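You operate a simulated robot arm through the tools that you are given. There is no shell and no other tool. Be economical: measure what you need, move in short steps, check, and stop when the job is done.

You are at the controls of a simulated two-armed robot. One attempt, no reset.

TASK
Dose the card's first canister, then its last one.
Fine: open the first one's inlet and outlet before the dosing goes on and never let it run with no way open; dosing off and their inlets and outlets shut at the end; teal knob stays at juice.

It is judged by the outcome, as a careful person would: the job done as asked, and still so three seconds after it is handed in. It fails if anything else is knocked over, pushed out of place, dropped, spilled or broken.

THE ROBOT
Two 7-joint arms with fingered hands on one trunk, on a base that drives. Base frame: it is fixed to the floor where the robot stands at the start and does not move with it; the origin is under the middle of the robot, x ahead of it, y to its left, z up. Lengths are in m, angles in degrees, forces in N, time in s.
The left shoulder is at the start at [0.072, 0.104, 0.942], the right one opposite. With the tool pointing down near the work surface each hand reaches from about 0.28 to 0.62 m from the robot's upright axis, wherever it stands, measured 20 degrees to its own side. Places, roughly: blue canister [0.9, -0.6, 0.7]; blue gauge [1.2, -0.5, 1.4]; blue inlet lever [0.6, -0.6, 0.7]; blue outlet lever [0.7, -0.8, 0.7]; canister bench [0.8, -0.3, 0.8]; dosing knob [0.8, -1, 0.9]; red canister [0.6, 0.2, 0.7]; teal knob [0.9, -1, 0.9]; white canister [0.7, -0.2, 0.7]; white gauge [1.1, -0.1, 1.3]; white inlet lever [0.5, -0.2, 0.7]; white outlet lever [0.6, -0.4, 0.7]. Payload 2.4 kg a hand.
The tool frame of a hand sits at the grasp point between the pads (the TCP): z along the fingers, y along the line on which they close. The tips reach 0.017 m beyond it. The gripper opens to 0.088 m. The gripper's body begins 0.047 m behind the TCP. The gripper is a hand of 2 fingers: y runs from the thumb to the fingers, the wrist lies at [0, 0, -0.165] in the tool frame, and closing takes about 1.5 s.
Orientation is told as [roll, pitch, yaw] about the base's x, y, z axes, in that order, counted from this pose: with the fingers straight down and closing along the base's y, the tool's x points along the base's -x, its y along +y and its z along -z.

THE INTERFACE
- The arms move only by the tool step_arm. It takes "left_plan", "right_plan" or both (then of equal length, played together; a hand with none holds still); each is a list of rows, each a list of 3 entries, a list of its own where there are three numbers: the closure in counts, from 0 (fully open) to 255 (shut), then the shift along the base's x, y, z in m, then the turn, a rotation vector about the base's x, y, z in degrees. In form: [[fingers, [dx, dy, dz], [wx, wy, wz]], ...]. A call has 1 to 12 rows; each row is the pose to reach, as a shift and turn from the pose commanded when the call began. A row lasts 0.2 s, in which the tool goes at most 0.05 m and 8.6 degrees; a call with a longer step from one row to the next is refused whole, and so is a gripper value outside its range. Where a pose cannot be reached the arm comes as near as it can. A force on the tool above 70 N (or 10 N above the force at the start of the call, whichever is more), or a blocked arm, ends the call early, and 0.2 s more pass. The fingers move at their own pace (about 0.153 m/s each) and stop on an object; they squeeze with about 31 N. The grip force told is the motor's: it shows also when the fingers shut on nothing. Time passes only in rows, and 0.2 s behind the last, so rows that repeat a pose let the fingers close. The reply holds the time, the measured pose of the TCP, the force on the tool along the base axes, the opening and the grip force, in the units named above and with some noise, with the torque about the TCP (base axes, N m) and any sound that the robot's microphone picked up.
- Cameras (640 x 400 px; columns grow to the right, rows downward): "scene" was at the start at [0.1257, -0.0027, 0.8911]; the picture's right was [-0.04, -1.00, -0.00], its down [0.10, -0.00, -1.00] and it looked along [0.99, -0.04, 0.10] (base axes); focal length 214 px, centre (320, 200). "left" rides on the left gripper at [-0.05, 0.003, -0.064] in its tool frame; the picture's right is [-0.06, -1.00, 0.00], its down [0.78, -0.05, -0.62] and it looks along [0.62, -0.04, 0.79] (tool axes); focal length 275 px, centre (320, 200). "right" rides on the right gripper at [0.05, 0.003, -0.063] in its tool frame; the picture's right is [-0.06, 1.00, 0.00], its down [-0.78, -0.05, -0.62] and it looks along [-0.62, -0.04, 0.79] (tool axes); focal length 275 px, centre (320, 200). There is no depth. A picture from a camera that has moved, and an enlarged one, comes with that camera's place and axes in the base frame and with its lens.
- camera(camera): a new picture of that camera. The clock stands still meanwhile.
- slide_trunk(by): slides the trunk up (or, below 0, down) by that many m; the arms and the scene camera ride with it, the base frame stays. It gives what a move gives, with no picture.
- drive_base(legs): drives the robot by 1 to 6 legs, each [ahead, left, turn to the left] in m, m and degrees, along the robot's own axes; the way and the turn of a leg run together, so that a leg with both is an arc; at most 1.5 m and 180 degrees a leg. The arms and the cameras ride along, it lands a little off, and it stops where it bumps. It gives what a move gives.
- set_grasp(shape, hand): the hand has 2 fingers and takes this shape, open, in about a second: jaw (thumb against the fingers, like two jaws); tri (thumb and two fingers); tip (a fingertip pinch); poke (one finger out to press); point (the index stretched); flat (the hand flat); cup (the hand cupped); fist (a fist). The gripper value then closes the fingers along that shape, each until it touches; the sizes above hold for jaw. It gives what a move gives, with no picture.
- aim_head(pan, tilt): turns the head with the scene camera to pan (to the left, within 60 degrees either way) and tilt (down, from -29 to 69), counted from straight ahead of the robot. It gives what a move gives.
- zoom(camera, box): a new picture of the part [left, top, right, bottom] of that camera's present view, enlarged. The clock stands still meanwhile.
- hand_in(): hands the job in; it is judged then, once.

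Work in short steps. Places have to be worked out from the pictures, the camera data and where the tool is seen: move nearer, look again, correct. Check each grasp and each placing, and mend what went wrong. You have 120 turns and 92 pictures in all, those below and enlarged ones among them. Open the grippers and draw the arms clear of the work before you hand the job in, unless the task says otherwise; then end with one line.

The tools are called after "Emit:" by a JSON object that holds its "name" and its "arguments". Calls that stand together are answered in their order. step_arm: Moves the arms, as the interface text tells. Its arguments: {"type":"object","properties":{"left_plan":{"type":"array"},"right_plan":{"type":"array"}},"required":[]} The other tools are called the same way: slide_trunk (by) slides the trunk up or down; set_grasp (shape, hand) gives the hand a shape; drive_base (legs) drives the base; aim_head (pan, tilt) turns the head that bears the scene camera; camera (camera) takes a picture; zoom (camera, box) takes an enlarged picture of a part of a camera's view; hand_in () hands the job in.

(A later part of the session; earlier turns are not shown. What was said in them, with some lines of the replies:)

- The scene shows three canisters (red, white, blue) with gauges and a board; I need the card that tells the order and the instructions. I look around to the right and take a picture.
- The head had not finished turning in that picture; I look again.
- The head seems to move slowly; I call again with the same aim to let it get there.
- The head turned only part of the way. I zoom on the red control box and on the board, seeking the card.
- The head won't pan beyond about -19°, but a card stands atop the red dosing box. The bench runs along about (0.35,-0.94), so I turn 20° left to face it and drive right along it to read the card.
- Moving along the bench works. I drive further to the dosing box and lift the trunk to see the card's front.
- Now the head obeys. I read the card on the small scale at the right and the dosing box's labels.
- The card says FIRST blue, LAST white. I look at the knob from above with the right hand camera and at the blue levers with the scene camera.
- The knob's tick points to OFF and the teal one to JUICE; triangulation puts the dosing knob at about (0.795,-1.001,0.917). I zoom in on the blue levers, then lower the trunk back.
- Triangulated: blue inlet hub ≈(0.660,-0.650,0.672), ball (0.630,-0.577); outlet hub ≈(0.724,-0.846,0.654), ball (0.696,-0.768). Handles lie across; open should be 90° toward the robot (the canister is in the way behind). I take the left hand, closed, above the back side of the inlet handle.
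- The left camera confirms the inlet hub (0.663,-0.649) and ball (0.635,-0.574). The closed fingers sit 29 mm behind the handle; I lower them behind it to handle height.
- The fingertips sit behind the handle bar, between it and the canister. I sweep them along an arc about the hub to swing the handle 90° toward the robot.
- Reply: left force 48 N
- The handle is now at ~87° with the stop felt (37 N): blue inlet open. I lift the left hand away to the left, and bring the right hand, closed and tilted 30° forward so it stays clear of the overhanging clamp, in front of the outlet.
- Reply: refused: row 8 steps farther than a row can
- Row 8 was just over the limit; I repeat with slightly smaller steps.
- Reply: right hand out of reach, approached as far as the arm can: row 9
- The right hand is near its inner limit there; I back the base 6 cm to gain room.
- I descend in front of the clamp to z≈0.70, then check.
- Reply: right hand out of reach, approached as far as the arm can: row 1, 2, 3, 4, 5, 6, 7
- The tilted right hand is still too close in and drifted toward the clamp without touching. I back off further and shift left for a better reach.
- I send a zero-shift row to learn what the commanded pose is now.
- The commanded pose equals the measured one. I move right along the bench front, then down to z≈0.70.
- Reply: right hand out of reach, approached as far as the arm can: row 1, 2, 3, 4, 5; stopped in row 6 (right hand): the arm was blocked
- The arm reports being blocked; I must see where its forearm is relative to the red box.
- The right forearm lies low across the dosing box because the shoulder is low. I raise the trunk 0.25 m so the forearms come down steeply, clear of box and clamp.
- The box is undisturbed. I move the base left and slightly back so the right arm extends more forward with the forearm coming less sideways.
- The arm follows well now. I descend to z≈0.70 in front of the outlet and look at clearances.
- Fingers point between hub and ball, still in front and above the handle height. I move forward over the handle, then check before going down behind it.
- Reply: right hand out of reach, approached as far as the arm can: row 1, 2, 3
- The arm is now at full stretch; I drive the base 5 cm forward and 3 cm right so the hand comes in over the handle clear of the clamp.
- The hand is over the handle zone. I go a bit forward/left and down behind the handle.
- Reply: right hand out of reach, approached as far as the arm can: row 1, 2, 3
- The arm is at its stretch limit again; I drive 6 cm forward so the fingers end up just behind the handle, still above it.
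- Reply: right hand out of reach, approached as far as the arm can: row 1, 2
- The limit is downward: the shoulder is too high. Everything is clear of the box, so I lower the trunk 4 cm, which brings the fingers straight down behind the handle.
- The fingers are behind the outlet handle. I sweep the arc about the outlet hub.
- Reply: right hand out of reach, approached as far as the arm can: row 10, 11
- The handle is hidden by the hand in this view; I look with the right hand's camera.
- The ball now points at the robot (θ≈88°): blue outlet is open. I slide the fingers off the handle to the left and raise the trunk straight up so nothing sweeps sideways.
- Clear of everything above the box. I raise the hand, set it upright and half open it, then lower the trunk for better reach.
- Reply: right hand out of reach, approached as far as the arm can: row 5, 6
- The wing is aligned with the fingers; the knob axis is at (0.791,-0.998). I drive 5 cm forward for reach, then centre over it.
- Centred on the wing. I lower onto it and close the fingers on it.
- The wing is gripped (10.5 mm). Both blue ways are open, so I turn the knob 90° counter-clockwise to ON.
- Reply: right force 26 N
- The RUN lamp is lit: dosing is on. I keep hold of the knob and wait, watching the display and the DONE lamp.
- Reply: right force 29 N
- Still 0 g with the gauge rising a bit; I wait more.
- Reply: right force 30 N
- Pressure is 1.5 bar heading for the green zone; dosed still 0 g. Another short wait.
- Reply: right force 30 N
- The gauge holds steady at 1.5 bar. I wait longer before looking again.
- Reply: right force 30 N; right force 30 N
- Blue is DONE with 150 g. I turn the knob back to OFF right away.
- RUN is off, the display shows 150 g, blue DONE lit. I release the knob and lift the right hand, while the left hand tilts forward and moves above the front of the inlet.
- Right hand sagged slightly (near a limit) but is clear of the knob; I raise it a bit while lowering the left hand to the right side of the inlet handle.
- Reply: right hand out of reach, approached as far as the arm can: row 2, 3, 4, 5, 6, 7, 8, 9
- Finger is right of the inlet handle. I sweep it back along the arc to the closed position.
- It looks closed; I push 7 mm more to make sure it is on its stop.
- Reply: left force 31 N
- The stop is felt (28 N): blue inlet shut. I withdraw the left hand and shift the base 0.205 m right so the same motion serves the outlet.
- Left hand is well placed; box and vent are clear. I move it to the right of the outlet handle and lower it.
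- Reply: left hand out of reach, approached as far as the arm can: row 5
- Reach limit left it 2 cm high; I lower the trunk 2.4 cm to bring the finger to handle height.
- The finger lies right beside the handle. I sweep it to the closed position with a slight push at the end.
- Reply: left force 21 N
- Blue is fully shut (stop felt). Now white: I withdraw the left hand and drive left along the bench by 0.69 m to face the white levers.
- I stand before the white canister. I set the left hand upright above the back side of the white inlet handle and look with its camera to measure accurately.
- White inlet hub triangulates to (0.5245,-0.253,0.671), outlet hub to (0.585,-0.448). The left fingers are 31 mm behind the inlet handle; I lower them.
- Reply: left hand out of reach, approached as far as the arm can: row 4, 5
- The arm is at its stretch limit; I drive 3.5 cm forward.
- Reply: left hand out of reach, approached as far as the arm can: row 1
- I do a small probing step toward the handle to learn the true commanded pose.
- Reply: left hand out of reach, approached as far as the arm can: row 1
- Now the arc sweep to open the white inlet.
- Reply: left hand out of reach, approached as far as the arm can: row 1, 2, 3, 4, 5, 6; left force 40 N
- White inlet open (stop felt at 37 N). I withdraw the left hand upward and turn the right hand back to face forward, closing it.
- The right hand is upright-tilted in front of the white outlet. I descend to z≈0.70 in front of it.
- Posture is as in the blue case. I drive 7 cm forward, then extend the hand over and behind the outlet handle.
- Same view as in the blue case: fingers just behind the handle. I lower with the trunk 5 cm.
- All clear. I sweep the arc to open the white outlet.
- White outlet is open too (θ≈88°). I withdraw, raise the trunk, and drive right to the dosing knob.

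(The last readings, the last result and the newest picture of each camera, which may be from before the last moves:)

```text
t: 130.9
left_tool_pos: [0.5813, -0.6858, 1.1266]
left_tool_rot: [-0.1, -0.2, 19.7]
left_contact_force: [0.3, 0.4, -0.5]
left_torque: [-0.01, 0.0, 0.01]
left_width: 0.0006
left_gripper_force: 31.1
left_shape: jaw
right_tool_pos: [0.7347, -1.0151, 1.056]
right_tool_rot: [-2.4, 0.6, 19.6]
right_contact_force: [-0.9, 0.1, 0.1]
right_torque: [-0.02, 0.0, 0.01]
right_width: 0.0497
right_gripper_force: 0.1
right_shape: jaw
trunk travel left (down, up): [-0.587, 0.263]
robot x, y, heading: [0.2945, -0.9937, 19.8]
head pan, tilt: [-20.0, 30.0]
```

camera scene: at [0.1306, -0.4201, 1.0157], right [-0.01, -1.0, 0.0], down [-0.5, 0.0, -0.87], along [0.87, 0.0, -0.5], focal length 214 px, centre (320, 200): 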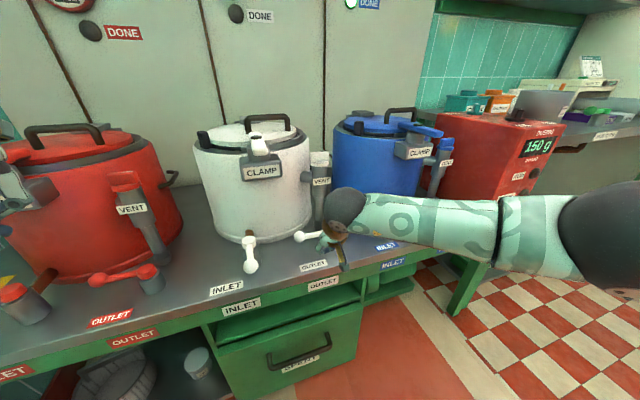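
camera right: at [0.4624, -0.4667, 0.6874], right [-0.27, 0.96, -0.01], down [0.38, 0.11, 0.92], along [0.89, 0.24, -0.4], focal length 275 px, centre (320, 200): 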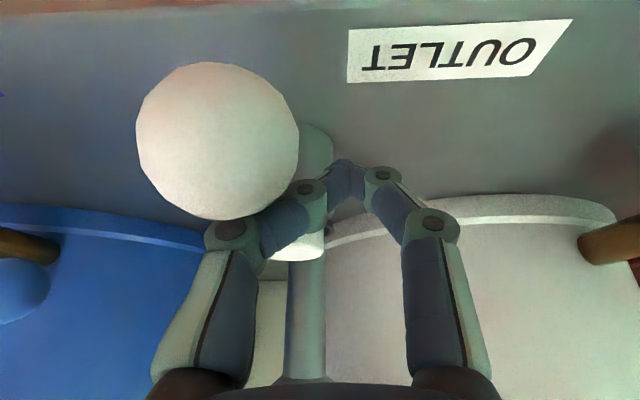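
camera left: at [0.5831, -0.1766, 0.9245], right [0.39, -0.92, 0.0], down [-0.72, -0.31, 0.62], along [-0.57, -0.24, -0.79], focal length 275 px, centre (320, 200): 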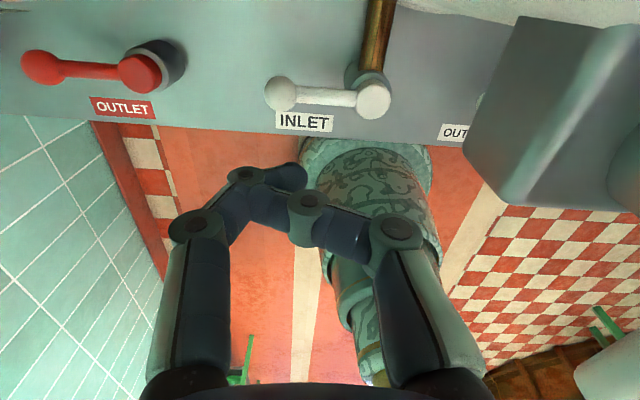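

The base is where it was for the first dosing. I turn the hand to the knob's OFF alignment and centre it over the knob.

Emit:
{"name": "step_arm", "arguments": {"right_plan": [[110, [0.01, 0.003, 0], [0, 0, -8.2]], [110, [0.02, 0.006, 0], [0, 0, -16.4]], [110, [0.03, 0.009, -0.015], [0, 0, -24.6]], [110, [0.04, 0.012, -0.03], [0, 0, -32.8]], [110, [0.05, 0.015, -0.045], [0, 0, -41]], [110, [0.0565, 0.0176, -0.057], [0, 0, -49.2]], [110, [0.0565, 0.0176, -0.057], [0, 0, -49.2]]]}}

Emit:
{"name": "camera", "arguments": {"camera": "right"}}

```text
t: 132.6
left_tool_pos: [0.5808, -0.685, 1.1252]
left_tool_rot: [-0.2, -0.2, 19.7]
left_contact_force: [0.1, -0.4, 0.0]
left_torque: [0.01, 0.0, -0.03]
left_width: 0.0008
left_gripper_force: 31.0
left_shape: jaw
right_tool_pos: [0.7924, -0.9975, 0.9985]
right_tool_rot: [-2.4, 0.6, -29.7]
right_contact_force: [-0.7, -0.5, -0.3]
right_torque: [0.01, 0.01, -0.02]
right_width: 0.0496
right_gripper_force: 0.1
right_shape: jaw
trunk travel left (down, up): [-0.587, 0.263]
robot x, y, heading: [0.2889, -0.9906, 19.5]
head pan, tilt: [-20.0, 30.0]
```

```text
19 pictures are left
camera right: at [0.7523, -0.9676, 1.0623], right [0.55, 0.84, -0.04], down [0.68, -0.41, 0.61], along [0.49, -0.36, -0.79], focal length 275 px, centre (320, 200)
```

right: 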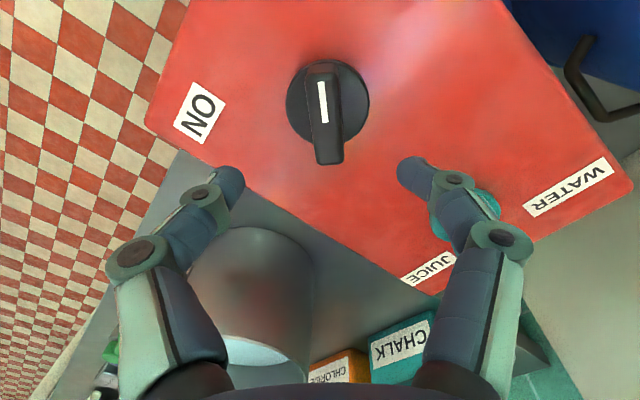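

Aligned as before. I lower, grip, then turn to ON (white inlet and outlet are both open).

Emit:
{"name": "step_arm", "arguments": {"right_plan": [[110, [0, 0, -0.03], [0, 0, 0]], [110, [0, 0, -0.057], [0, 0, 0]], [255, [0, 0, -0.057], [0, 0, 0]], [255, [0, 0, -0.057], [0, 0, 0]], [255, [0, 0, -0.057], [0, 0, 0]]]}}

Emit:
{"name": "step_arm", "arguments": {"right_plan": [[255, [0, 0, 0], [0, 0, 8]], [255, [0, 0, 0], [0, 0, 16]], [255, [0, 0, 0], [0, 0, 24]], [255, [0, 0, 0], [0, 0, 32]], [255, [0, 0, 0], [0, 0, 40]], [255, [0, 0, 0], [0, 0, 48]], [255, [0, 0, 0], [0, 0, 56]], [255, [0, 0, 0], [0, 0, 64]], [255, [0, 0, 0], [0, 0, 72]], [255, [0, 0, 0], [0, 0, 80]], [255, [0, 0, 0], [0, 0, 88]], [255, [0, 0, 0], [0, 0, 90]]]}}

Emit:
{"name": "camera", "arguments": {"camera": "scene"}}

```text
t: 133.8
left_tool_pos: [0.5807, -0.6844, 1.1256]
left_tool_rot: [-0.1, -0.1, 19.8]
left_contact_force: [-0.6, 0.6, -0.3]
left_torque: [0.03, -0.01, 0.02]
left_width: 0.0005
left_gripper_force: 31.6
left_shape: jaw
right_tool_pos: [0.7928, -0.9977, 0.9413]
right_tool_rot: [-2.4, 0.6, -29.6]
right_contact_force: [-0.2, 1.0, -3.3]
right_torque: [0.0, -0.01, 0.02]
right_width: 0.0107
right_gripper_force: 30.9
right_shape: jaw
trunk travel left (down, up): [-0.587, 0.263]
robot x, y, heading: [0.2885, -0.993, 19.8]
head pan, tilt: [-20.0, 30.0]
```

```text
t: 136.3
left_tool_pos: [0.5812, -0.6887, 1.1252]
left_tool_rot: [0.0, -0.1, 19.8]
left_contact_force: [0.3, 0.3, 0.1]
left_torque: [-0.03, 0.01, 0.04]
left_width: 0.0009
left_gripper_force: 30.4
left_shape: jaw
right_tool_pos: [0.7927, -1.0033, 0.9413]
right_tool_rot: [-2.3, 0.5, 60.5]
right_contact_force: [-5.8, -21.1, -6.5]
right_torque: [-0.24, 0.07, -0.12]
right_width: 0.0121
right_gripper_force: 31.0
right_shape: jaw
trunk travel left (down, up): [-0.587, 0.263]
robot x, y, heading: [0.2916, -0.9933, 19.5]
head pan, tilt: [-20.0, 30.0]
```

```text
18 pictures are left
camera scene: at [0.4067, -0.9863, 1.247], right [-0.01, -1.0, 0.0], down [-0.5, 0.0, -0.87], along [0.87, 0.0, -0.5], focal length 214 px, centre (320, 200)
```

scene: 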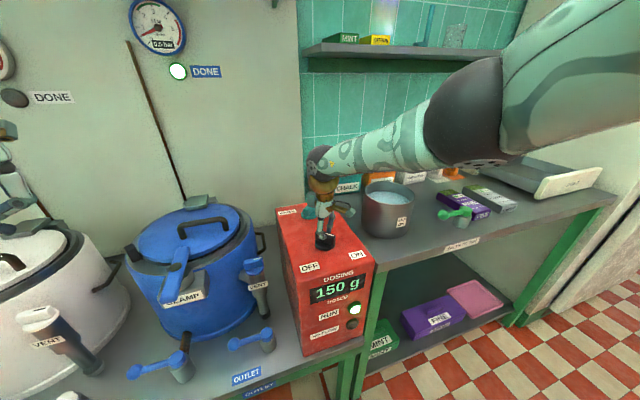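

RUN is lit, NO FLOW dark. I wait for white's DONE lamp as before.

Emit:
{"name": "step_arm", "arguments": {"right_plan": [[255, [0, 0, 0], [0, 0, 0]], [255, [0, 0, 0], [0, 0, 0]], [255, [0, 0, 0], [0, 0, 0]], [255, [0, 0, 0], [0, 0, 0]], [255, [0, 0, 0], [0, 0, 0]], [255, [0, 0, 0], [0, 0, 0]], [255, [0, 0, 0], [0, 0, 0]], [255, [0, 0, 0], [0, 0, 0]], [255, [0, 0, 0], [0, 0, 0]], [255, [0, 0, 0], [0, 0, 0]], [255, [0, 0, 0], [0, 0, 0]], [255, [0, 0, 0], [0, 0, 0]]]}}

Emit:
{"name": "step_arm", "arguments": {"right_plan": [[255, [0, 0, 0], [0, 0, 0]], [255, [0, 0, 0], [0, 0, 0]], [255, [0, 0, 0], [0, 0, 0]], [255, [0, 0, 0], [0, 0, 0]], [255, [0, 0, 0], [0, 0, 0]], [255, [0, 0, 0], [0, 0, 0]], [255, [0, 0, 0], [0, 0, 0]], [255, [0, 0, 0], [0, 0, 0]], [255, [0, 0, 0], [0, 0, 0]], [255, [0, 0, 0], [0, 0, 0]], [255, [0, 0, 0], [0, 0, 0]], [255, [0, 0, 0], [0, 0, 0]]]}}

Emit:
{"name": "camera", "arguments": {"camera": "scene"}}

```text
t: 138.9
left_tool_pos: [0.5804, -0.6888, 1.1249]
left_tool_rot: [0.1, -0.1, 19.7]
left_contact_force: [0.5, -0.4, -0.3]
left_torque: [0.01, -0.02, 0.01]
left_width: 0.0008
left_gripper_force: 31.2
left_shape: jaw
right_tool_pos: [0.7912, -1.0003, 0.9418]
right_tool_rot: [-2.3, 0.6, 60.5]
right_contact_force: [-6.9, -24.6, -7.2]
right_torque: [-0.25, 0.06, -0.15]
right_width: 0.012
right_gripper_force: 31.0
right_shape: jaw
trunk travel left (down, up): [-0.587, 0.263]
robot x, y, heading: [0.2897, -0.9915, 19.9]
head pan, tilt: [-20.0, 30.0]
```

```text
t: 141.6
left_tool_pos: [0.58, -0.6866, 1.1249]
left_tool_rot: [0.1, -0.1, 19.7]
left_contact_force: [0.1, -0.2, 0.4]
left_torque: [-0.02, -0.02, -0.01]
left_width: 0.0007
left_gripper_force: 31.2
left_shape: jaw
right_tool_pos: [0.7911, -1.0017, 0.9418]
right_tool_rot: [-2.4, 0.5, 60.4]
right_contact_force: [-7.0, -24.9, -8.2]
right_torque: [-0.27, 0.07, -0.12]
right_width: 0.012
right_gripper_force: 31.0
right_shape: jaw
trunk travel left (down, up): [-0.587, 0.263]
robot x, y, heading: [0.2904, -0.9926, 19.4]
head pan, tilt: [-20.0, 30.0]
```

```text
17 pictures are left
camera scene: at [0.4066, -0.9866, 1.2471], right [-0.01, -1.0, 0.0], down [-0.5, 0.0, -0.87], along [0.87, 0.0, -0.5], focal length 214 px, centre (320, 200)
```

scene: 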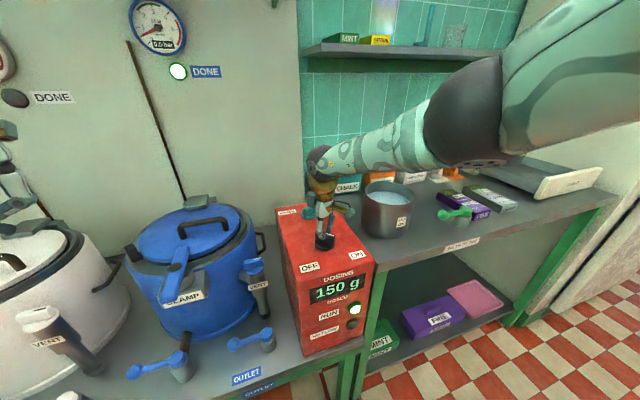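

Not done yet (blue took about 10 s). I wait further.

Emit:
{"name": "step_arm", "arguments": {"right_plan": [[255, [0, 0, 0], [0, 0, 0]], [255, [0, 0, 0], [0, 0, 0]], [255, [0, 0, 0], [0, 0, 0]], [255, [0, 0, 0], [0, 0, 0]], [255, [0, 0, 0], [0, 0, 0]], [255, [0, 0, 0], [0, 0, 0]], [255, [0, 0, 0], [0, 0, 0]], [255, [0, 0, 0], [0, 0, 0]], [255, [0, 0, 0], [0, 0, 0]], [255, [0, 0, 0], [0, 0, 0]], [255, [0, 0, 0], [0, 0, 0]], [255, [0, 0, 0], [0, 0, 0]]]}}

Emit:
{"name": "step_arm", "arguments": {"right_plan": [[255, [0, 0, 0], [0, 0, 0]], [255, [0, 0, 0], [0, 0, 0]], [255, [0, 0, 0], [0, 0, 0]], [255, [0, 0, 0], [0, 0, 0]], [255, [0, 0, 0], [0, 0, 0]], [255, [0, 0, 0], [0, 0, 0]]]}}

Emit:
{"name": "camera", "arguments": {"camera": "scene"}}

```text
t: 144.2
left_tool_pos: [0.581, -0.688, 1.1264]
left_tool_rot: [0.1, 0.0, 19.7]
left_contact_force: [-0.5, 0.7, 1.1]
left_torque: [0.0, 0.0, 0.01]
left_width: 0.0008
left_gripper_force: 30.9
left_shape: jaw
right_tool_pos: [0.7917, -1.001, 0.9419]
right_tool_rot: [-2.2, 0.5, 60.4]
right_contact_force: [-6.5, -23.8, -8.5]
right_torque: [-0.27, 0.06, -0.12]
right_width: 0.0121
right_gripper_force: 30.9
right_shape: jaw
trunk travel left (down, up): [-0.587, 0.263]
robot x, y, heading: [0.291, -0.9922, 19.3]
head pan, tilt: [-20.0, 30.0]
```

```text
t: 145.6
left_tool_pos: [0.5806, -0.6881, 1.1261]
left_tool_rot: [0.1, -0.1, 19.6]
left_contact_force: [0.3, -0.4, 0.7]
left_torque: [0.02, 0.01, -0.01]
left_width: 0.0002
left_gripper_force: 30.7
left_shape: jaw
right_tool_pos: [0.7905, -1.0008, 0.9414]
right_tool_rot: [-2.3, 0.6, 60.4]
right_contact_force: [-7.1, -23.5, -7.8]
right_torque: [-0.28, 0.07, -0.1]
right_width: 0.012
right_gripper_force: 31.1
right_shape: jaw
trunk travel left (down, up): [-0.587, 0.263]
robot x, y, heading: [0.2914, -0.992, 19.7]
head pan, tilt: [-20.0, 30.0]
```

```text
16 pictures are left
camera scene: at [0.4067, -0.9866, 1.247], right [-0.01, -1.0, 0.0], down [-0.5, 0.0, -0.87], along [0.87, 0.0, -0.5], focal length 214 px, centre (320, 200)
```

scene: 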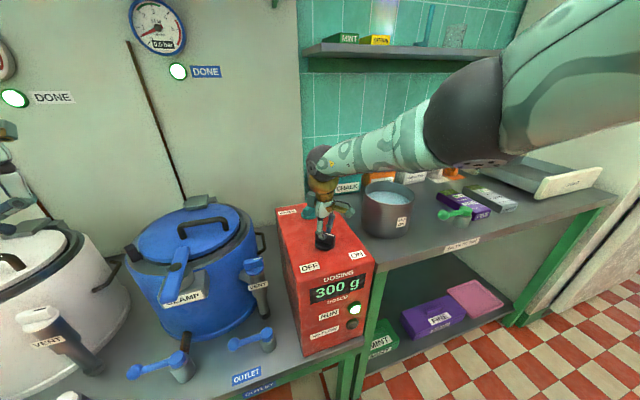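

White DONE is lit, 300 g in all. I turn the knob to OFF.

Emit:
{"name": "step_arm", "arguments": {"right_plan": [[255, [0, 0, 0], [0, 0, -8]], [255, [0, 0, 0], [0, 0, -16]], [255, [0, 0, 0], [0, 0, -24]], [255, [0, 0, 0], [0, 0, -32]], [255, [0, 0, 0], [0, 0, -40]], [255, [0, 0, 0], [0, 0, -48]], [255, [0, 0, 0], [0, 0, -56]], [255, [0, 0, 0], [0, 0, -64]], [255, [0, 0, 0], [0, 0, -72]], [255, [0, 0, 0], [0, 0, -80]], [255, [0, 0, 0], [0, 0, -88]], [255, [0, 0, 0], [0, 0, -90]]]}}

Emit:
{"name": "camera", "arguments": {"camera": "scene"}}

```text
t: 148.2
left_tool_pos: [0.5808, -0.6848, 1.1241]
left_tool_rot: [-0.1, 0.0, 19.7]
left_contact_force: [0.0, -0.7, 0.6]
left_torque: [0.01, 0.0, -0.01]
left_width: 0.0008
left_gripper_force: 30.9
left_shape: jaw
right_tool_pos: [0.7917, -0.9958, 0.941]
right_tool_rot: [-2.4, 0.5, -29.8]
right_contact_force: [0.7, 4.2, -7.3]
right_torque: [0.08, -0.03, 0.03]
right_width: 0.0118
right_gripper_force: 30.6
right_shape: jaw
trunk travel left (down, up): [-0.587, 0.263]
robot x, y, heading: [0.2899, -0.9962, 19.7]
head pan, tilt: [-20.0, 30.0]
```

```text
15 pictures are left
camera scene: at [0.4077, -0.9828, 1.2469], right [-0.01, -1.0, 0.0], down [-0.5, 0.0, -0.87], along [0.87, 0.0, -0.5], focal length 214 px, centre (320, 200)
```

scene: 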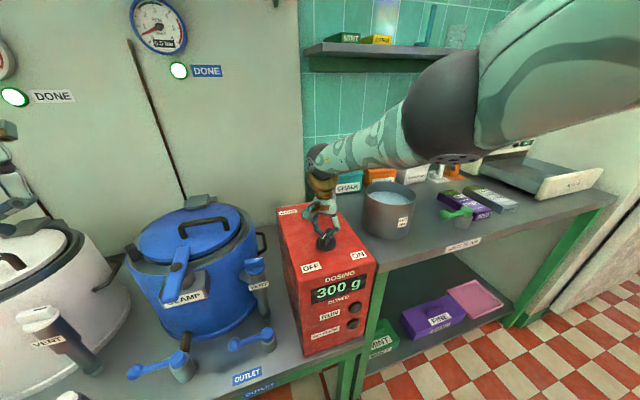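

Dosing is off (RUN dark, 300 g). I release the knob, lift the right hand and move it outward, while the left hand tilts forward for the closing work.

Emit:
{"name": "step_arm", "arguments": {"right_plan": [[110, [0, 0, 0], [0, 0, 0]], [110, [0, 0, 0], [0, 0, 0]], [110, [0, 0, 0.03], [0, 0, 0]], [110, [0, 0, 0.07], [0, 0, 0]], [110, [0, 0, 0.115], [0, 0, 0]], [110, [0, 0, 0.16], [0, 0, 0]], [110, [0.008, -0.02, 0.2], [0, 0, 0]], [110, [0.02, -0.05, 0.23], [0, 0, 0]], [110, [0.033, -0.085, 0.26], [0, 0, 0]], [110, [0.045, -0.12, 0.285], [0, 0, 0]], [110, [0.05, -0.14, 0.32], [0, 0, 0]]], "left_plan": [[255, [0, 0, 0], [2.5, -7, 0]], [255, [0, 0, 0], [5, -14, 0]], [255, [0, 0, 0], [7.5, -21, 0]], [255, [0, 0, 0], [10.2, -28.2, 0]], [255, [0, 0, 0], [10.2, -28.2, 0]], [255, [0, 0, 0], [10.2, -28.2, 0]], [255, [0, 0, 0], [10.2, -28.2, 0]], [255, [0, 0, 0], [10.2, -28.2, 0]], [255, [0, 0, 0], [10.2, -28.2, 0]], [255, [0, 0, 0], [10.2, -28.2, 0]], [255, [0, 0, 0], [10.2, -28.2, 0]]]}}

Emit:
{"name": "drive_base", "arguments": {"legs": [[0, 0.213, 0]]}}

Emit:
{"name": "slide_trunk", "arguments": {"by": -0.23}}

Emit:
{"name": "aim_head", "arguments": {"pan": 15, "tilt": 40}}

Emit:
{"name": "camera", "arguments": {"camera": "scene"}}

```text
t: 150.6
left_tool_pos: [0.5803, -0.6863, 1.1245]
left_tool_rot: [0.1, -30.1, 19.6]
left_contact_force: [-0.3, -0.4, -1.6]
left_torque: [0.0, -0.01, 0.0]
left_width: 0.0006
left_gripper_force: 31.0
left_shape: jaw
right_tool_pos: [0.8405, -1.1392, 1.2618]
right_tool_rot: [-2.4, 0.7, -29.6]
right_contact_force: [0.5, -0.7, 0.6]
right_torque: [-0.04, -0.03, -0.01]
right_width: 0.0498
right_gripper_force: 0.0
right_shape: jaw
trunk travel left (down, up): [-0.587, 0.263]
robot x, y, heading: [0.2907, -0.9916, 19.7]
head pan, tilt: [-20.0, 30.0]
```

```text
t: 152.2
left_tool_pos: [0.5089, -0.4844, 1.1261]
left_tool_rot: [0.0, -30.1, 19.7]
left_contact_force: [-0.5, -0.2, -0.2]
left_torque: [-0.01, -0.01, 0.0]
left_width: 0.0006
left_gripper_force: 30.9
left_shape: jaw
right_tool_pos: [0.7686, -0.9384, 1.2628]
right_tool_rot: [-2.4, 0.5, -29.5]
right_contact_force: [0.0, 0.0, 0.2]
right_torque: [0.0, -0.01, 0.01]
right_width: 0.0501
right_gripper_force: 0.1
right_shape: jaw
trunk travel left (down, up): [-0.587, 0.263]
robot x, y, heading: [0.2205, -0.7936, 19.6]
head pan, tilt: [-20.0, 30.0]
```

```text
t: 154.6
left_tool_pos: [0.5103, -0.4845, 0.8953]
left_tool_rot: [0.1, -30.1, 19.6]
left_contact_force: [-1.3, -0.6, -0.5]
left_torque: [-0.02, -0.01, -0.01]
left_width: 0.0008
left_gripper_force: 31.1
left_shape: jaw
right_tool_pos: [0.7703, -0.938, 1.0325]
right_tool_rot: [-2.4, 0.6, -29.6]
right_contact_force: [0.2, -0.6, 0.7]
right_torque: [0.02, -0.01, -0.01]
right_width: 0.0498
right_gripper_force: 0.1
right_shape: jaw
trunk travel left (down, up): [-0.357, 0.493]
robot x, y, heading: [0.2236, -0.7947, 19.8]
head pan, tilt: [-20.0, 30.0]
```

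```text
t: 155.6
left_tool_pos: [0.509, -0.4843, 0.8948]
left_tool_rot: [-0.1, -30.1, 19.7]
left_contact_force: [0.3, -0.6, 0.3]
left_torque: [0.01, 0.02, -0.02]
left_width: 0.0008
left_gripper_force: 31.1
left_shape: jaw
right_tool_pos: [0.7697, -0.9387, 1.0324]
right_tool_rot: [-2.4, 0.7, -29.7]
right_contact_force: [0.7, 0.4, -1.1]
right_torque: [0.01, -0.02, -0.04]
right_width: 0.0498
right_gripper_force: 0.2
right_shape: jaw
trunk travel left (down, up): [-0.357, 0.493]
robot x, y, heading: [0.2193, -0.7897, 19.6]
head pan, tilt: [15.0, 40.0]
```

```text
14 pictures are left
camera scene: at [0.3189, -0.7333, 1.0004], right [0.57, -0.82, 0.0], down [-0.53, -0.37, -0.77], along [0.63, 0.44, -0.64], focal length 214 px, centre (320, 200)
```

scene: 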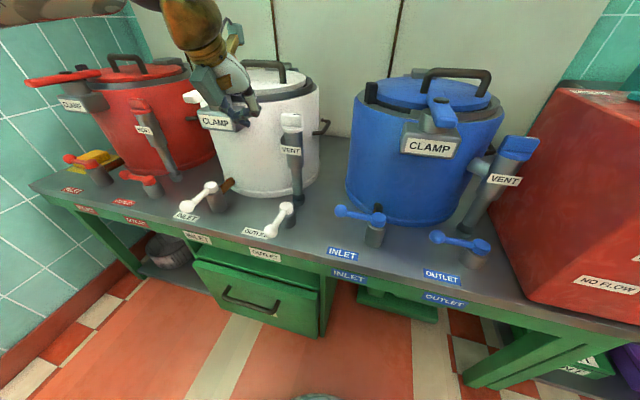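

Blue levers are shut, white ones open. I bring the left finger to the right side of the white outlet handle and lower it.

Emit:
{"name": "step_arm", "arguments": {"left_plan": [[255, [0.0367, -0.0166, 0], [0, 0, 0]], [255, [0.0367, -0.0166, -0.045], [0, 0, 0]], [255, [0.0367, -0.0166, -0.09], [0, 0, 0]], [255, [0.0367, -0.0166, -0.135], [0, 0, 0]], [255, [0.0367, -0.0166, -0.18], [0, 0, 0]], [255, [0.0367, -0.0166, -0.22], [0, 0, 0]], [255, [0.0367, -0.0166, -0.247], [0, 0, 0]]]}}

Emit:
{"name": "camera", "arguments": {"camera": "left"}}

```text
t: 157.2
left_tool_pos: [0.5473, -0.4995, 0.6475]
left_tool_rot: [-0.1, -30.0, 19.7]
left_contact_force: [1.7, -1.7, 0.6]
left_torque: [0.05, 0.03, -0.01]
left_width: 0.0002
left_gripper_force: 31.0
left_shape: jaw
right_tool_pos: [0.7685, -0.9389, 1.0318]
right_tool_rot: [-2.4, 0.6, -29.6]
right_contact_force: [0.4, -0.2, 0.1]
right_torque: [-0.03, -0.03, 0.01]
right_width: 0.0497
right_gripper_force: 0.1
right_shape: jaw
trunk travel left (down, up): [-0.357, 0.493]
robot x, y, heading: [0.2163, -0.7934, 19.9]
head pan, tilt: [15.0, 40.0]
```

```text
13 pictures are left
camera left: at [0.5584, -0.4923, 0.7281], right [0.39, -0.92, 0.03], down [-0.91, -0.38, 0.14], along [-0.12, -0.09, -0.99], focal length 275 px, centre (320, 200)
```

left: 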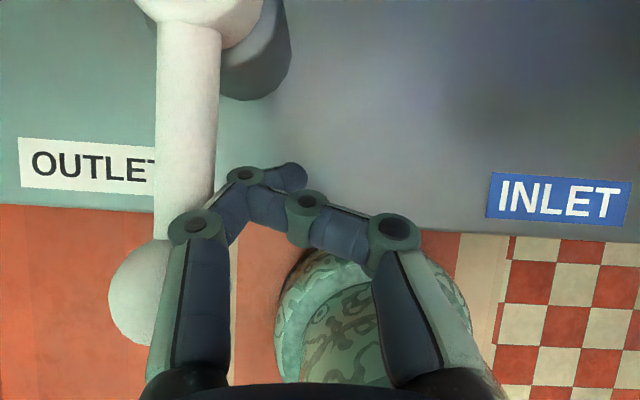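

Finger is beside the handle. Sweep to shut the white outlet.

Emit:
{"name": "step_arm", "arguments": {"left_plan": [[255, [-0.007, 0.012, 0], [0, 0, 0]], [255, [-0.0139, 0.0238, 0], [0, 0, 0]], [255, [-0.0165, 0.031, 0], [0, 0, 0]], [255, [-0.0192, 0.038, 0], [0, 0, 0]], [255, [-0.0207, 0.053, 0], [0, 0, 0]], [255, [-0.019, 0.063, 0], [0, 0, 0]], [255, [-0.0165, 0.0726, 0], [0, 0, 0]], [255, [-0.0091, 0.0858, 0], [0, 0, 0]], [255, [0.0016, 0.0966, 0], [0, 0, 0]], [255, [0.0075, 0.0988, 0], [0, 0, 0]], [255, [0.0115, 0.1, 0], [0, 0, 0]]]}}

Emit:
{"name": "zoom", "arguments": {"camera": "scene", "box": [160, 110, 400, 260]}}

```text
t: 159.6
left_tool_pos: [0.5566, -0.4015, 0.6472]
left_tool_rot: [0.0, -30.0, 19.7]
left_contact_force: [-5.0, -1.9, 0.9]
left_torque: [-0.04, 0.0, 0.15]
left_width: 0.0001
left_gripper_force: 30.8
left_shape: jaw
right_tool_pos: [0.7688, -0.9382, 1.0322]
right_tool_rot: [-2.3, 0.6, -29.6]
right_contact_force: [-0.3, -0.2, 0.2]
right_torque: [0.02, -0.02, -0.01]
right_width: 0.0497
right_gripper_force: 0.0
right_shape: jaw
trunk travel left (down, up): [-0.357, 0.493]
robot x, y, heading: [0.2188, -0.7904, 19.7]
head pan, tilt: [15.0, 40.0]
```

```text
2.67 times, centred on (280, 185) of scene
camera zoom: at [0.3184, -0.7334, 1.0004], right [0.57, -0.82, 0.0], down [-0.53, -0.37, -0.77], along [0.63, 0.44, -0.64], focal length 572 px, centre (427, 240)
```

zoom: 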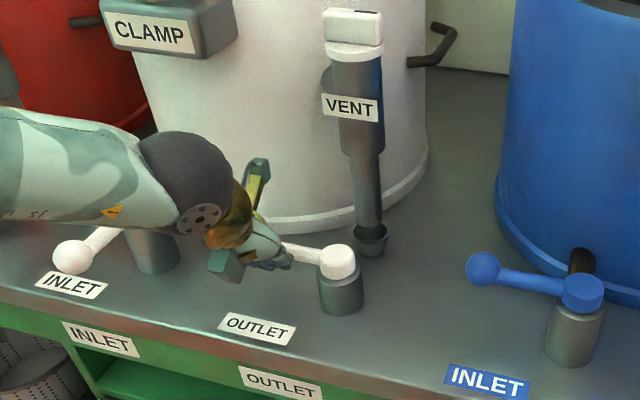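

Only 5 N; I push a few mm more to seat it on the stop.

Emit:
{"name": "step_arm", "arguments": {"left_plan": [[255, [0.004, 0.0014, 0], [0, 0, 0]], [255, [0.0065, 0.0022, 0], [0, 0, 0]]]}}

```text
t: 160.2
left_tool_pos: [0.5596, -0.4005, 0.6461]
left_tool_rot: [0.1, -29.7, 19.8]
left_contact_force: [-33.1, -15.8, -3.2]
left_torque: [-0.01, -0.15, 0.85]
left_width: 0.0003
left_gripper_force: 31.2
left_shape: jaw
right_tool_pos: [0.7675, -0.9388, 1.0326]
right_tool_rot: [-2.4, 0.5, -29.5]
right_contact_force: [0.1, 0.5, 0.4]
right_torque: [-0.01, -0.01, 0.01]
right_width: 0.0498
right_gripper_force: 0.2
right_shape: jaw
trunk travel left (down, up): [-0.357, 0.493]
robot x, y, heading: [0.2175, -0.7947, 19.9]
head pan, tilt: [15.0, 40.0]
```

White outlet shut (stop felt). I withdraw and shift the base 0.205 m left for the white inlet.

Emit:
{"name": "step_arm", "arguments": {"left_plan": [[255, [-0.0376, -0.0136, 0], [0, 0, 0]], [255, [-0.075, -0.027, 0.02], [0, 0, 0]], [255, [-0.083, -0.03, 0.065], [0, 0, 0]], [255, [-0.083, -0.03, 0.11], [0, 0, 0]], [255, [-0.083, -0.03, 0.155], [0, 0, 0]]]}}

Emit:
{"name": "drive_base", "arguments": {"legs": [[0, 0.205, 0]]}}

```text
t: 161.4
left_tool_pos: [0.4808, -0.4295, 0.8049]
left_tool_rot: [0.0, -30.1, 19.8]
left_contact_force: [0.0, -0.9, -0.2]
left_torque: [-0.02, 0.03, -0.05]
left_width: 0.0
left_gripper_force: 31.2
left_shape: jaw
right_tool_pos: [0.7702, -0.9385, 1.0325]
right_tool_rot: [-2.4, 0.6, -29.6]
right_contact_force: [0.0, 0.4, -0.4]
right_torque: [0.0, -0.01, 0.01]
right_width: 0.05
right_gripper_force: 0.1
right_shape: jaw
trunk travel left (down, up): [-0.357, 0.493]
robot x, y, heading: [0.2208, -0.7913, 19.6]
head pan, tilt: [15.0, 40.0]
```

```text
t: 163.0
left_tool_pos: [0.4128, -0.2379, 0.8027]
left_tool_rot: [0.0, -30.1, 19.7]
left_contact_force: [0.4, 0.3, -0.5]
left_torque: [-0.01, 0.0, 0.03]
left_width: 0.0
left_gripper_force: 30.8
left_shape: jaw
right_tool_pos: [0.7011, -0.7478, 1.032]
right_tool_rot: [-2.3, 0.6, -29.6]
right_contact_force: [-0.5, 0.1, -0.2]
right_torque: [0.01, -0.04, 0.03]
right_width: 0.0497
right_gripper_force: 0.2
right_shape: jaw
trunk travel left (down, up): [-0.357, 0.493]
robot x, y, heading: [0.1518, -0.5994, 19.7]
head pan, tilt: [15.0, 40.0]
```

I move to the right side of the white inlet handle and lower.

Emit:
{"name": "step_arm", "arguments": {"left_plan": [[255, [0.034, -0.033, 0], [0, 0, 0]], [255, [0.0689, -0.066, 0], [0, 0, 0]], [255, [0.0689, -0.066, -0.045], [0, 0, 0]], [255, [0.0689, -0.066, -0.09], [0, 0, 0]], [255, [0.0689, -0.066, -0.125], [0, 0, 0]], [255, [0.0689, -0.066, -0.14], [0, 0, 0]]]}}

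Emit:
{"name": "camera", "arguments": {"camera": "left"}}

```text
t: 164.4
left_tool_pos: [0.4813, -0.3039, 0.6631]
left_tool_rot: [-0.1, -30.1, 19.7]
left_contact_force: [2.4, -0.7, 1.0]
left_torque: [0.03, 0.09, -0.05]
left_width: 0.0001
left_gripper_force: 31.2
left_shape: jaw
right_tool_pos: [0.7003, -0.7477, 1.0323]
right_tool_rot: [-2.4, 0.6, -29.5]
right_contact_force: [-0.4, 0.7, 0.3]
right_torque: [0.01, 0.01, -0.01]
right_width: 0.0498
right_gripper_force: 0.1
right_shape: jaw
trunk travel left (down, up): [-0.357, 0.493]
robot x, y, heading: [0.1499, -0.6013, 19.7]
head pan, tilt: [15.0, 40.0]
```

```text
11 pictures are left
camera left: at [0.4917, -0.2964, 0.7433], right [0.39, -0.92, 0.03], down [-0.91, -0.38, 0.14], along [-0.12, -0.08, -0.99], focal length 275 px, centre (320, 200)
```

left: 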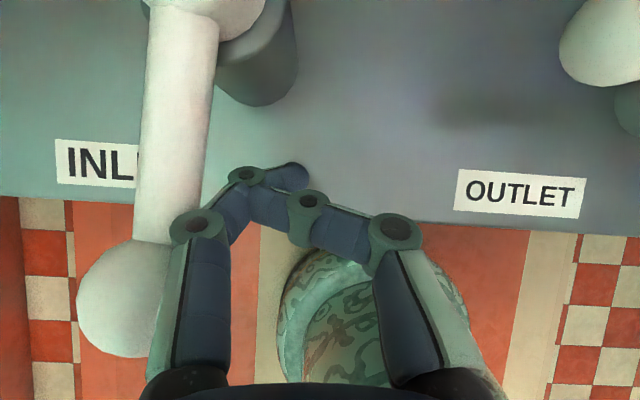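

Good placement. Sweep to shut the white inlet, pushing to the stop.

Emit:
{"name": "step_arm", "arguments": {"left_plan": [[255, [-0.0083, 0.0186, 0], [0, 0, 0]], [255, [-0.012, 0.026, 0], [0, 0, 0]], [255, [-0.0148, 0.033, 0], [0, 0, 0]], [255, [-0.0168, 0.0435, 0], [0, 0, 0]], [255, [-0.0175, 0.0539, 0], [0, 0, 0]], [255, [-0.0155, 0.064, 0], [0, 0, 0]], [255, [-0.0128, 0.0745, 0], [0, 0, 0]], [255, [-0.0048, 0.0882, 0], [0, 0, 0]], [255, [0.0066, 0.0993, 0], [0, 0, 0]], [255, [0.0125, 0.102, 0], [0, 0, 0]], [255, [0.0165, 0.1035, 0], [0, 0, 0]]]}}

```text
t: 166.8
left_tool_pos: [0.4933, -0.2003, 0.6615]
left_tool_rot: [0.0, -29.8, 19.6]
left_contact_force: [-22.5, -9.0, -4.6]
left_torque: [-0.01, -0.16, 0.51]
left_width: 0.0
left_gripper_force: 31.6
left_shape: jaw
right_tool_pos: [0.6992, -0.7471, 1.0326]
right_tool_rot: [-2.4, 0.4, -29.5]
right_contact_force: [0.2, -0.2, 0.0]
right_torque: [0.02, 0.0, -0.02]
right_width: 0.0499
right_gripper_force: 0.1
right_shape: jaw
trunk travel left (down, up): [-0.357, 0.493]
robot x, y, heading: [0.1523, -0.6029, 19.6]
head pan, tilt: [15.0, 40.0]
```

The stop is felt (24 N). I withdraw the left hand, back the base away, open both hands, and inspect everything.

Emit:
{"name": "step_arm", "arguments": {"left_plan": [[255, [-0.0376, -0.0136, 0], [0, 0, 0]], [255, [-0.075, -0.027, 0.02], [0, 0, 0]], [255, [-0.083, -0.03, 0.065], [0, 0, 0]], [255, [-0.083, -0.03, 0.11], [0, 0, 0]], [255, [-0.083, -0.03, 0.155], [0, 0, 0]]]}}

Emit:
{"name": "slide_trunk", "arguments": {"by": 0.15}}

Emit:
{"name": "drive_base", "arguments": {"legs": [[-0.2, 0, 0], [0, -0.25, 0]]}}

Emit:
{"name": "step_arm", "arguments": {"left_plan": [[0, [0, 0, 0], [0, 0, 0]], [0, [0, 0, 0], [0, 0, 0]], [0, [0, 0, 0], [0, 0, 0]], [0, [0, 0, 0], [0, 0, 0]]], "right_plan": [[0, [0, 0, 0], [0, 0, 0]], [0, [0, 0, 0], [0, 0, 0]], [0, [0, 0, 0], [0, 0, 0]], [0, [0, 0, 0], [0, 0, 0]]]}}

Emit:
{"name": "aim_head", "arguments": {"pan": 5, "tilt": 25}}

Emit:
{"name": "camera", "arguments": {"camera": "scene"}}

```text
t: 168.0
left_tool_pos: [0.4141, -0.2309, 0.8195]
left_tool_rot: [0.0, -30.1, 19.7]
left_contact_force: [0.0, -0.1, -0.6]
left_torque: [0.02, 0.02, 0.02]
left_width: 0.0
left_gripper_force: 31.6
left_shape: jaw
right_tool_pos: [0.7007, -0.7465, 1.0326]
right_tool_rot: [-2.5, 0.6, -29.5]
right_contact_force: [0.2, 0.5, -1.0]
right_torque: [-0.02, 0.0, 0.0]
right_width: 0.0495
right_gripper_force: 0.0
right_shape: jaw
trunk travel left (down, up): [-0.357, 0.493]
robot x, y, heading: [0.1513, -0.6055, 19.9]
head pan, tilt: [15.0, 40.0]
```

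```text
t: 169.8
left_tool_pos: [0.4145, -0.2301, 0.9673]
left_tool_rot: [0.1, -30.0, 19.8]
left_contact_force: [0.0, -0.3, 0.6]
left_torque: [0.0, 0.0, 0.01]
left_width: 0.0002
left_gripper_force: 31.4
left_shape: jaw
right_tool_pos: [0.6995, -0.7482, 1.1813]
right_tool_rot: [-2.5, 0.6, -29.6]
right_contact_force: [0.3, -0.6, 1.1]
right_torque: [-0.01, 0.02, -0.01]
right_width: 0.0497
right_gripper_force: 0.1
right_shape: jaw
trunk travel left (down, up): [-0.507, 0.343]
robot x, y, heading: [0.1536, -0.6054, 19.8]
head pan, tilt: [15.0, 40.0]
```

```text
t: 172.8
left_tool_pos: [0.3109, -0.5324, 0.9689]
left_tool_rot: [0.0, -30.1, 19.7]
left_contact_force: [-1.1, -0.1, 0.3]
left_torque: [0.03, 0.01, 0.01]
left_width: 0.0
left_gripper_force: 30.6
left_shape: jaw
right_tool_pos: [0.5991, -1.0489, 1.1817]
right_tool_rot: [-2.4, 0.5, -29.5]
right_contact_force: [-0.1, -0.3, -0.2]
right_torque: [0.01, 0.0, -0.02]
right_width: 0.0499
right_gripper_force: 0.0
right_shape: jaw
trunk travel left (down, up): [-0.507, 0.343]
robot x, y, heading: [0.047, -0.9034, 19.7]
head pan, tilt: [15.0, 40.0]
```

```text
t: 173.8
left_tool_pos: [0.3109, -0.5314, 0.9692]
left_tool_rot: [0.0, -30.0, 19.8]
left_contact_force: [0.2, 0.9, 0.1]
left_torque: [0.01, -0.01, -0.01]
left_width: 0.0878
left_gripper_force: 0.3
left_shape: jaw
right_tool_pos: [0.5988, -1.0483, 1.1816]
right_tool_rot: [-2.3, 0.6, -29.6]
right_contact_force: [-0.3, -0.2, 0.5]
right_torque: [0.01, 0.0, 0.0]
right_width: 0.0878
right_gripper_force: 0.1
right_shape: jaw
trunk travel left (down, up): [-0.507, 0.343]
robot x, y, heading: [0.0497, -0.9053, 19.8]
head pan, tilt: [15.0, 40.0]
```

```text
t: 174.6
left_tool_pos: [0.3123, -0.5313, 0.9676]
left_tool_rot: [-0.1, -30.1, 19.7]
left_contact_force: [0.2, 0.5, 0.4]
left_torque: [-0.02, 0.01, 0.0]
left_width: 0.0879
left_gripper_force: 0.1
left_shape: jaw
right_tool_pos: [0.5982, -1.0463, 1.1827]
right_tool_rot: [-2.5, 0.6, -29.5]
right_contact_force: [-0.7, 0.1, 1.0]
right_torque: [0.03, 0.01, 0.0]
right_width: 0.088
right_gripper_force: 0.1
right_shape: jaw
trunk travel left (down, up): [-0.507, 0.343]
robot x, y, heading: [0.0491, -0.9074, 19.4]
head pan, tilt: [5.0, 25.0]
```

```text
10 pictures are left
camera scene: at [0.1585, -0.8547, 1.1746], right [0.42, -0.91, 0.0], down [-0.38, -0.18, -0.91], along [0.82, 0.38, -0.42], focal length 214 px, centre (320, 200)
```

scene: 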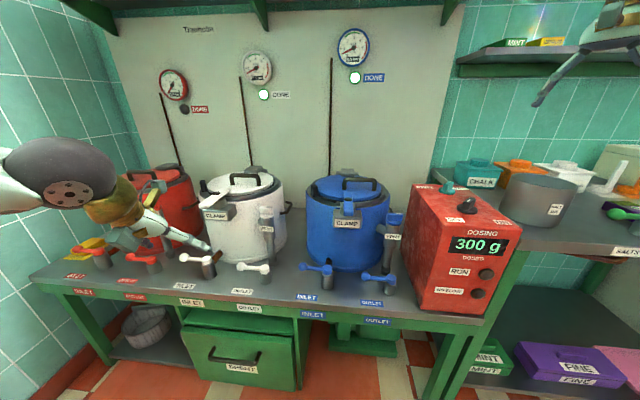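

I zoom in to confirm the levers, the two knobs and the box.

Emit:
{"name": "zoom", "arguments": {"camera": "scene", "box": [160, 220, 420, 320]}}

Emit:
{"name": "zoom", "arguments": {"camera": "scene", "box": [390, 160, 550, 260]}}

```text
2.46 times, centred on (290, 270) of scene
camera zoom: at [0.1585, -0.8547, 1.1746], right [0.42, -0.91, 0.0], down [-0.38, -0.18, -0.91], along [0.82, 0.38, -0.42], focal length 528 px, centre (394, 28)
```

zoom: 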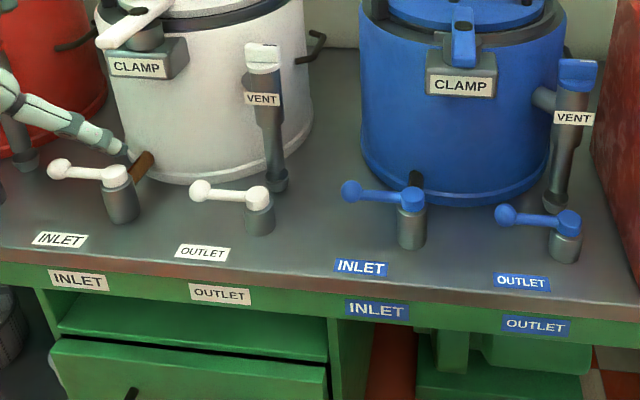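

```text
4.00 times, centred on (470, 210) of scene
camera zoom: at [0.1585, -0.8547, 1.1746], right [0.42, -0.91, 0.0], down [-0.38, -0.18, -0.91], along [0.82, 0.38, -0.42], focal length 858 px, centre (-280, 160)
```

zoom: 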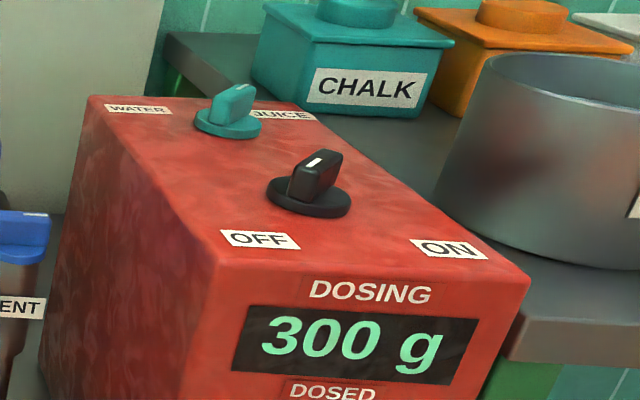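

All four levers are shut, dosing is off with RUN dark, both DONE lamps are lit, the teal knob is still at juice, and the hands are open and clear. I hand in.

Emit:
{"name": "hand_in", "arguments": {}}

```text
The job is handed in.
```

The card lists blue first and white last. I dosed blue to 150 g and then white, for 300 g in all, and both DONE lamps are lit. Dosing is off, both canisters' inlets and outlets are shut, and the teal knob is still at juice.
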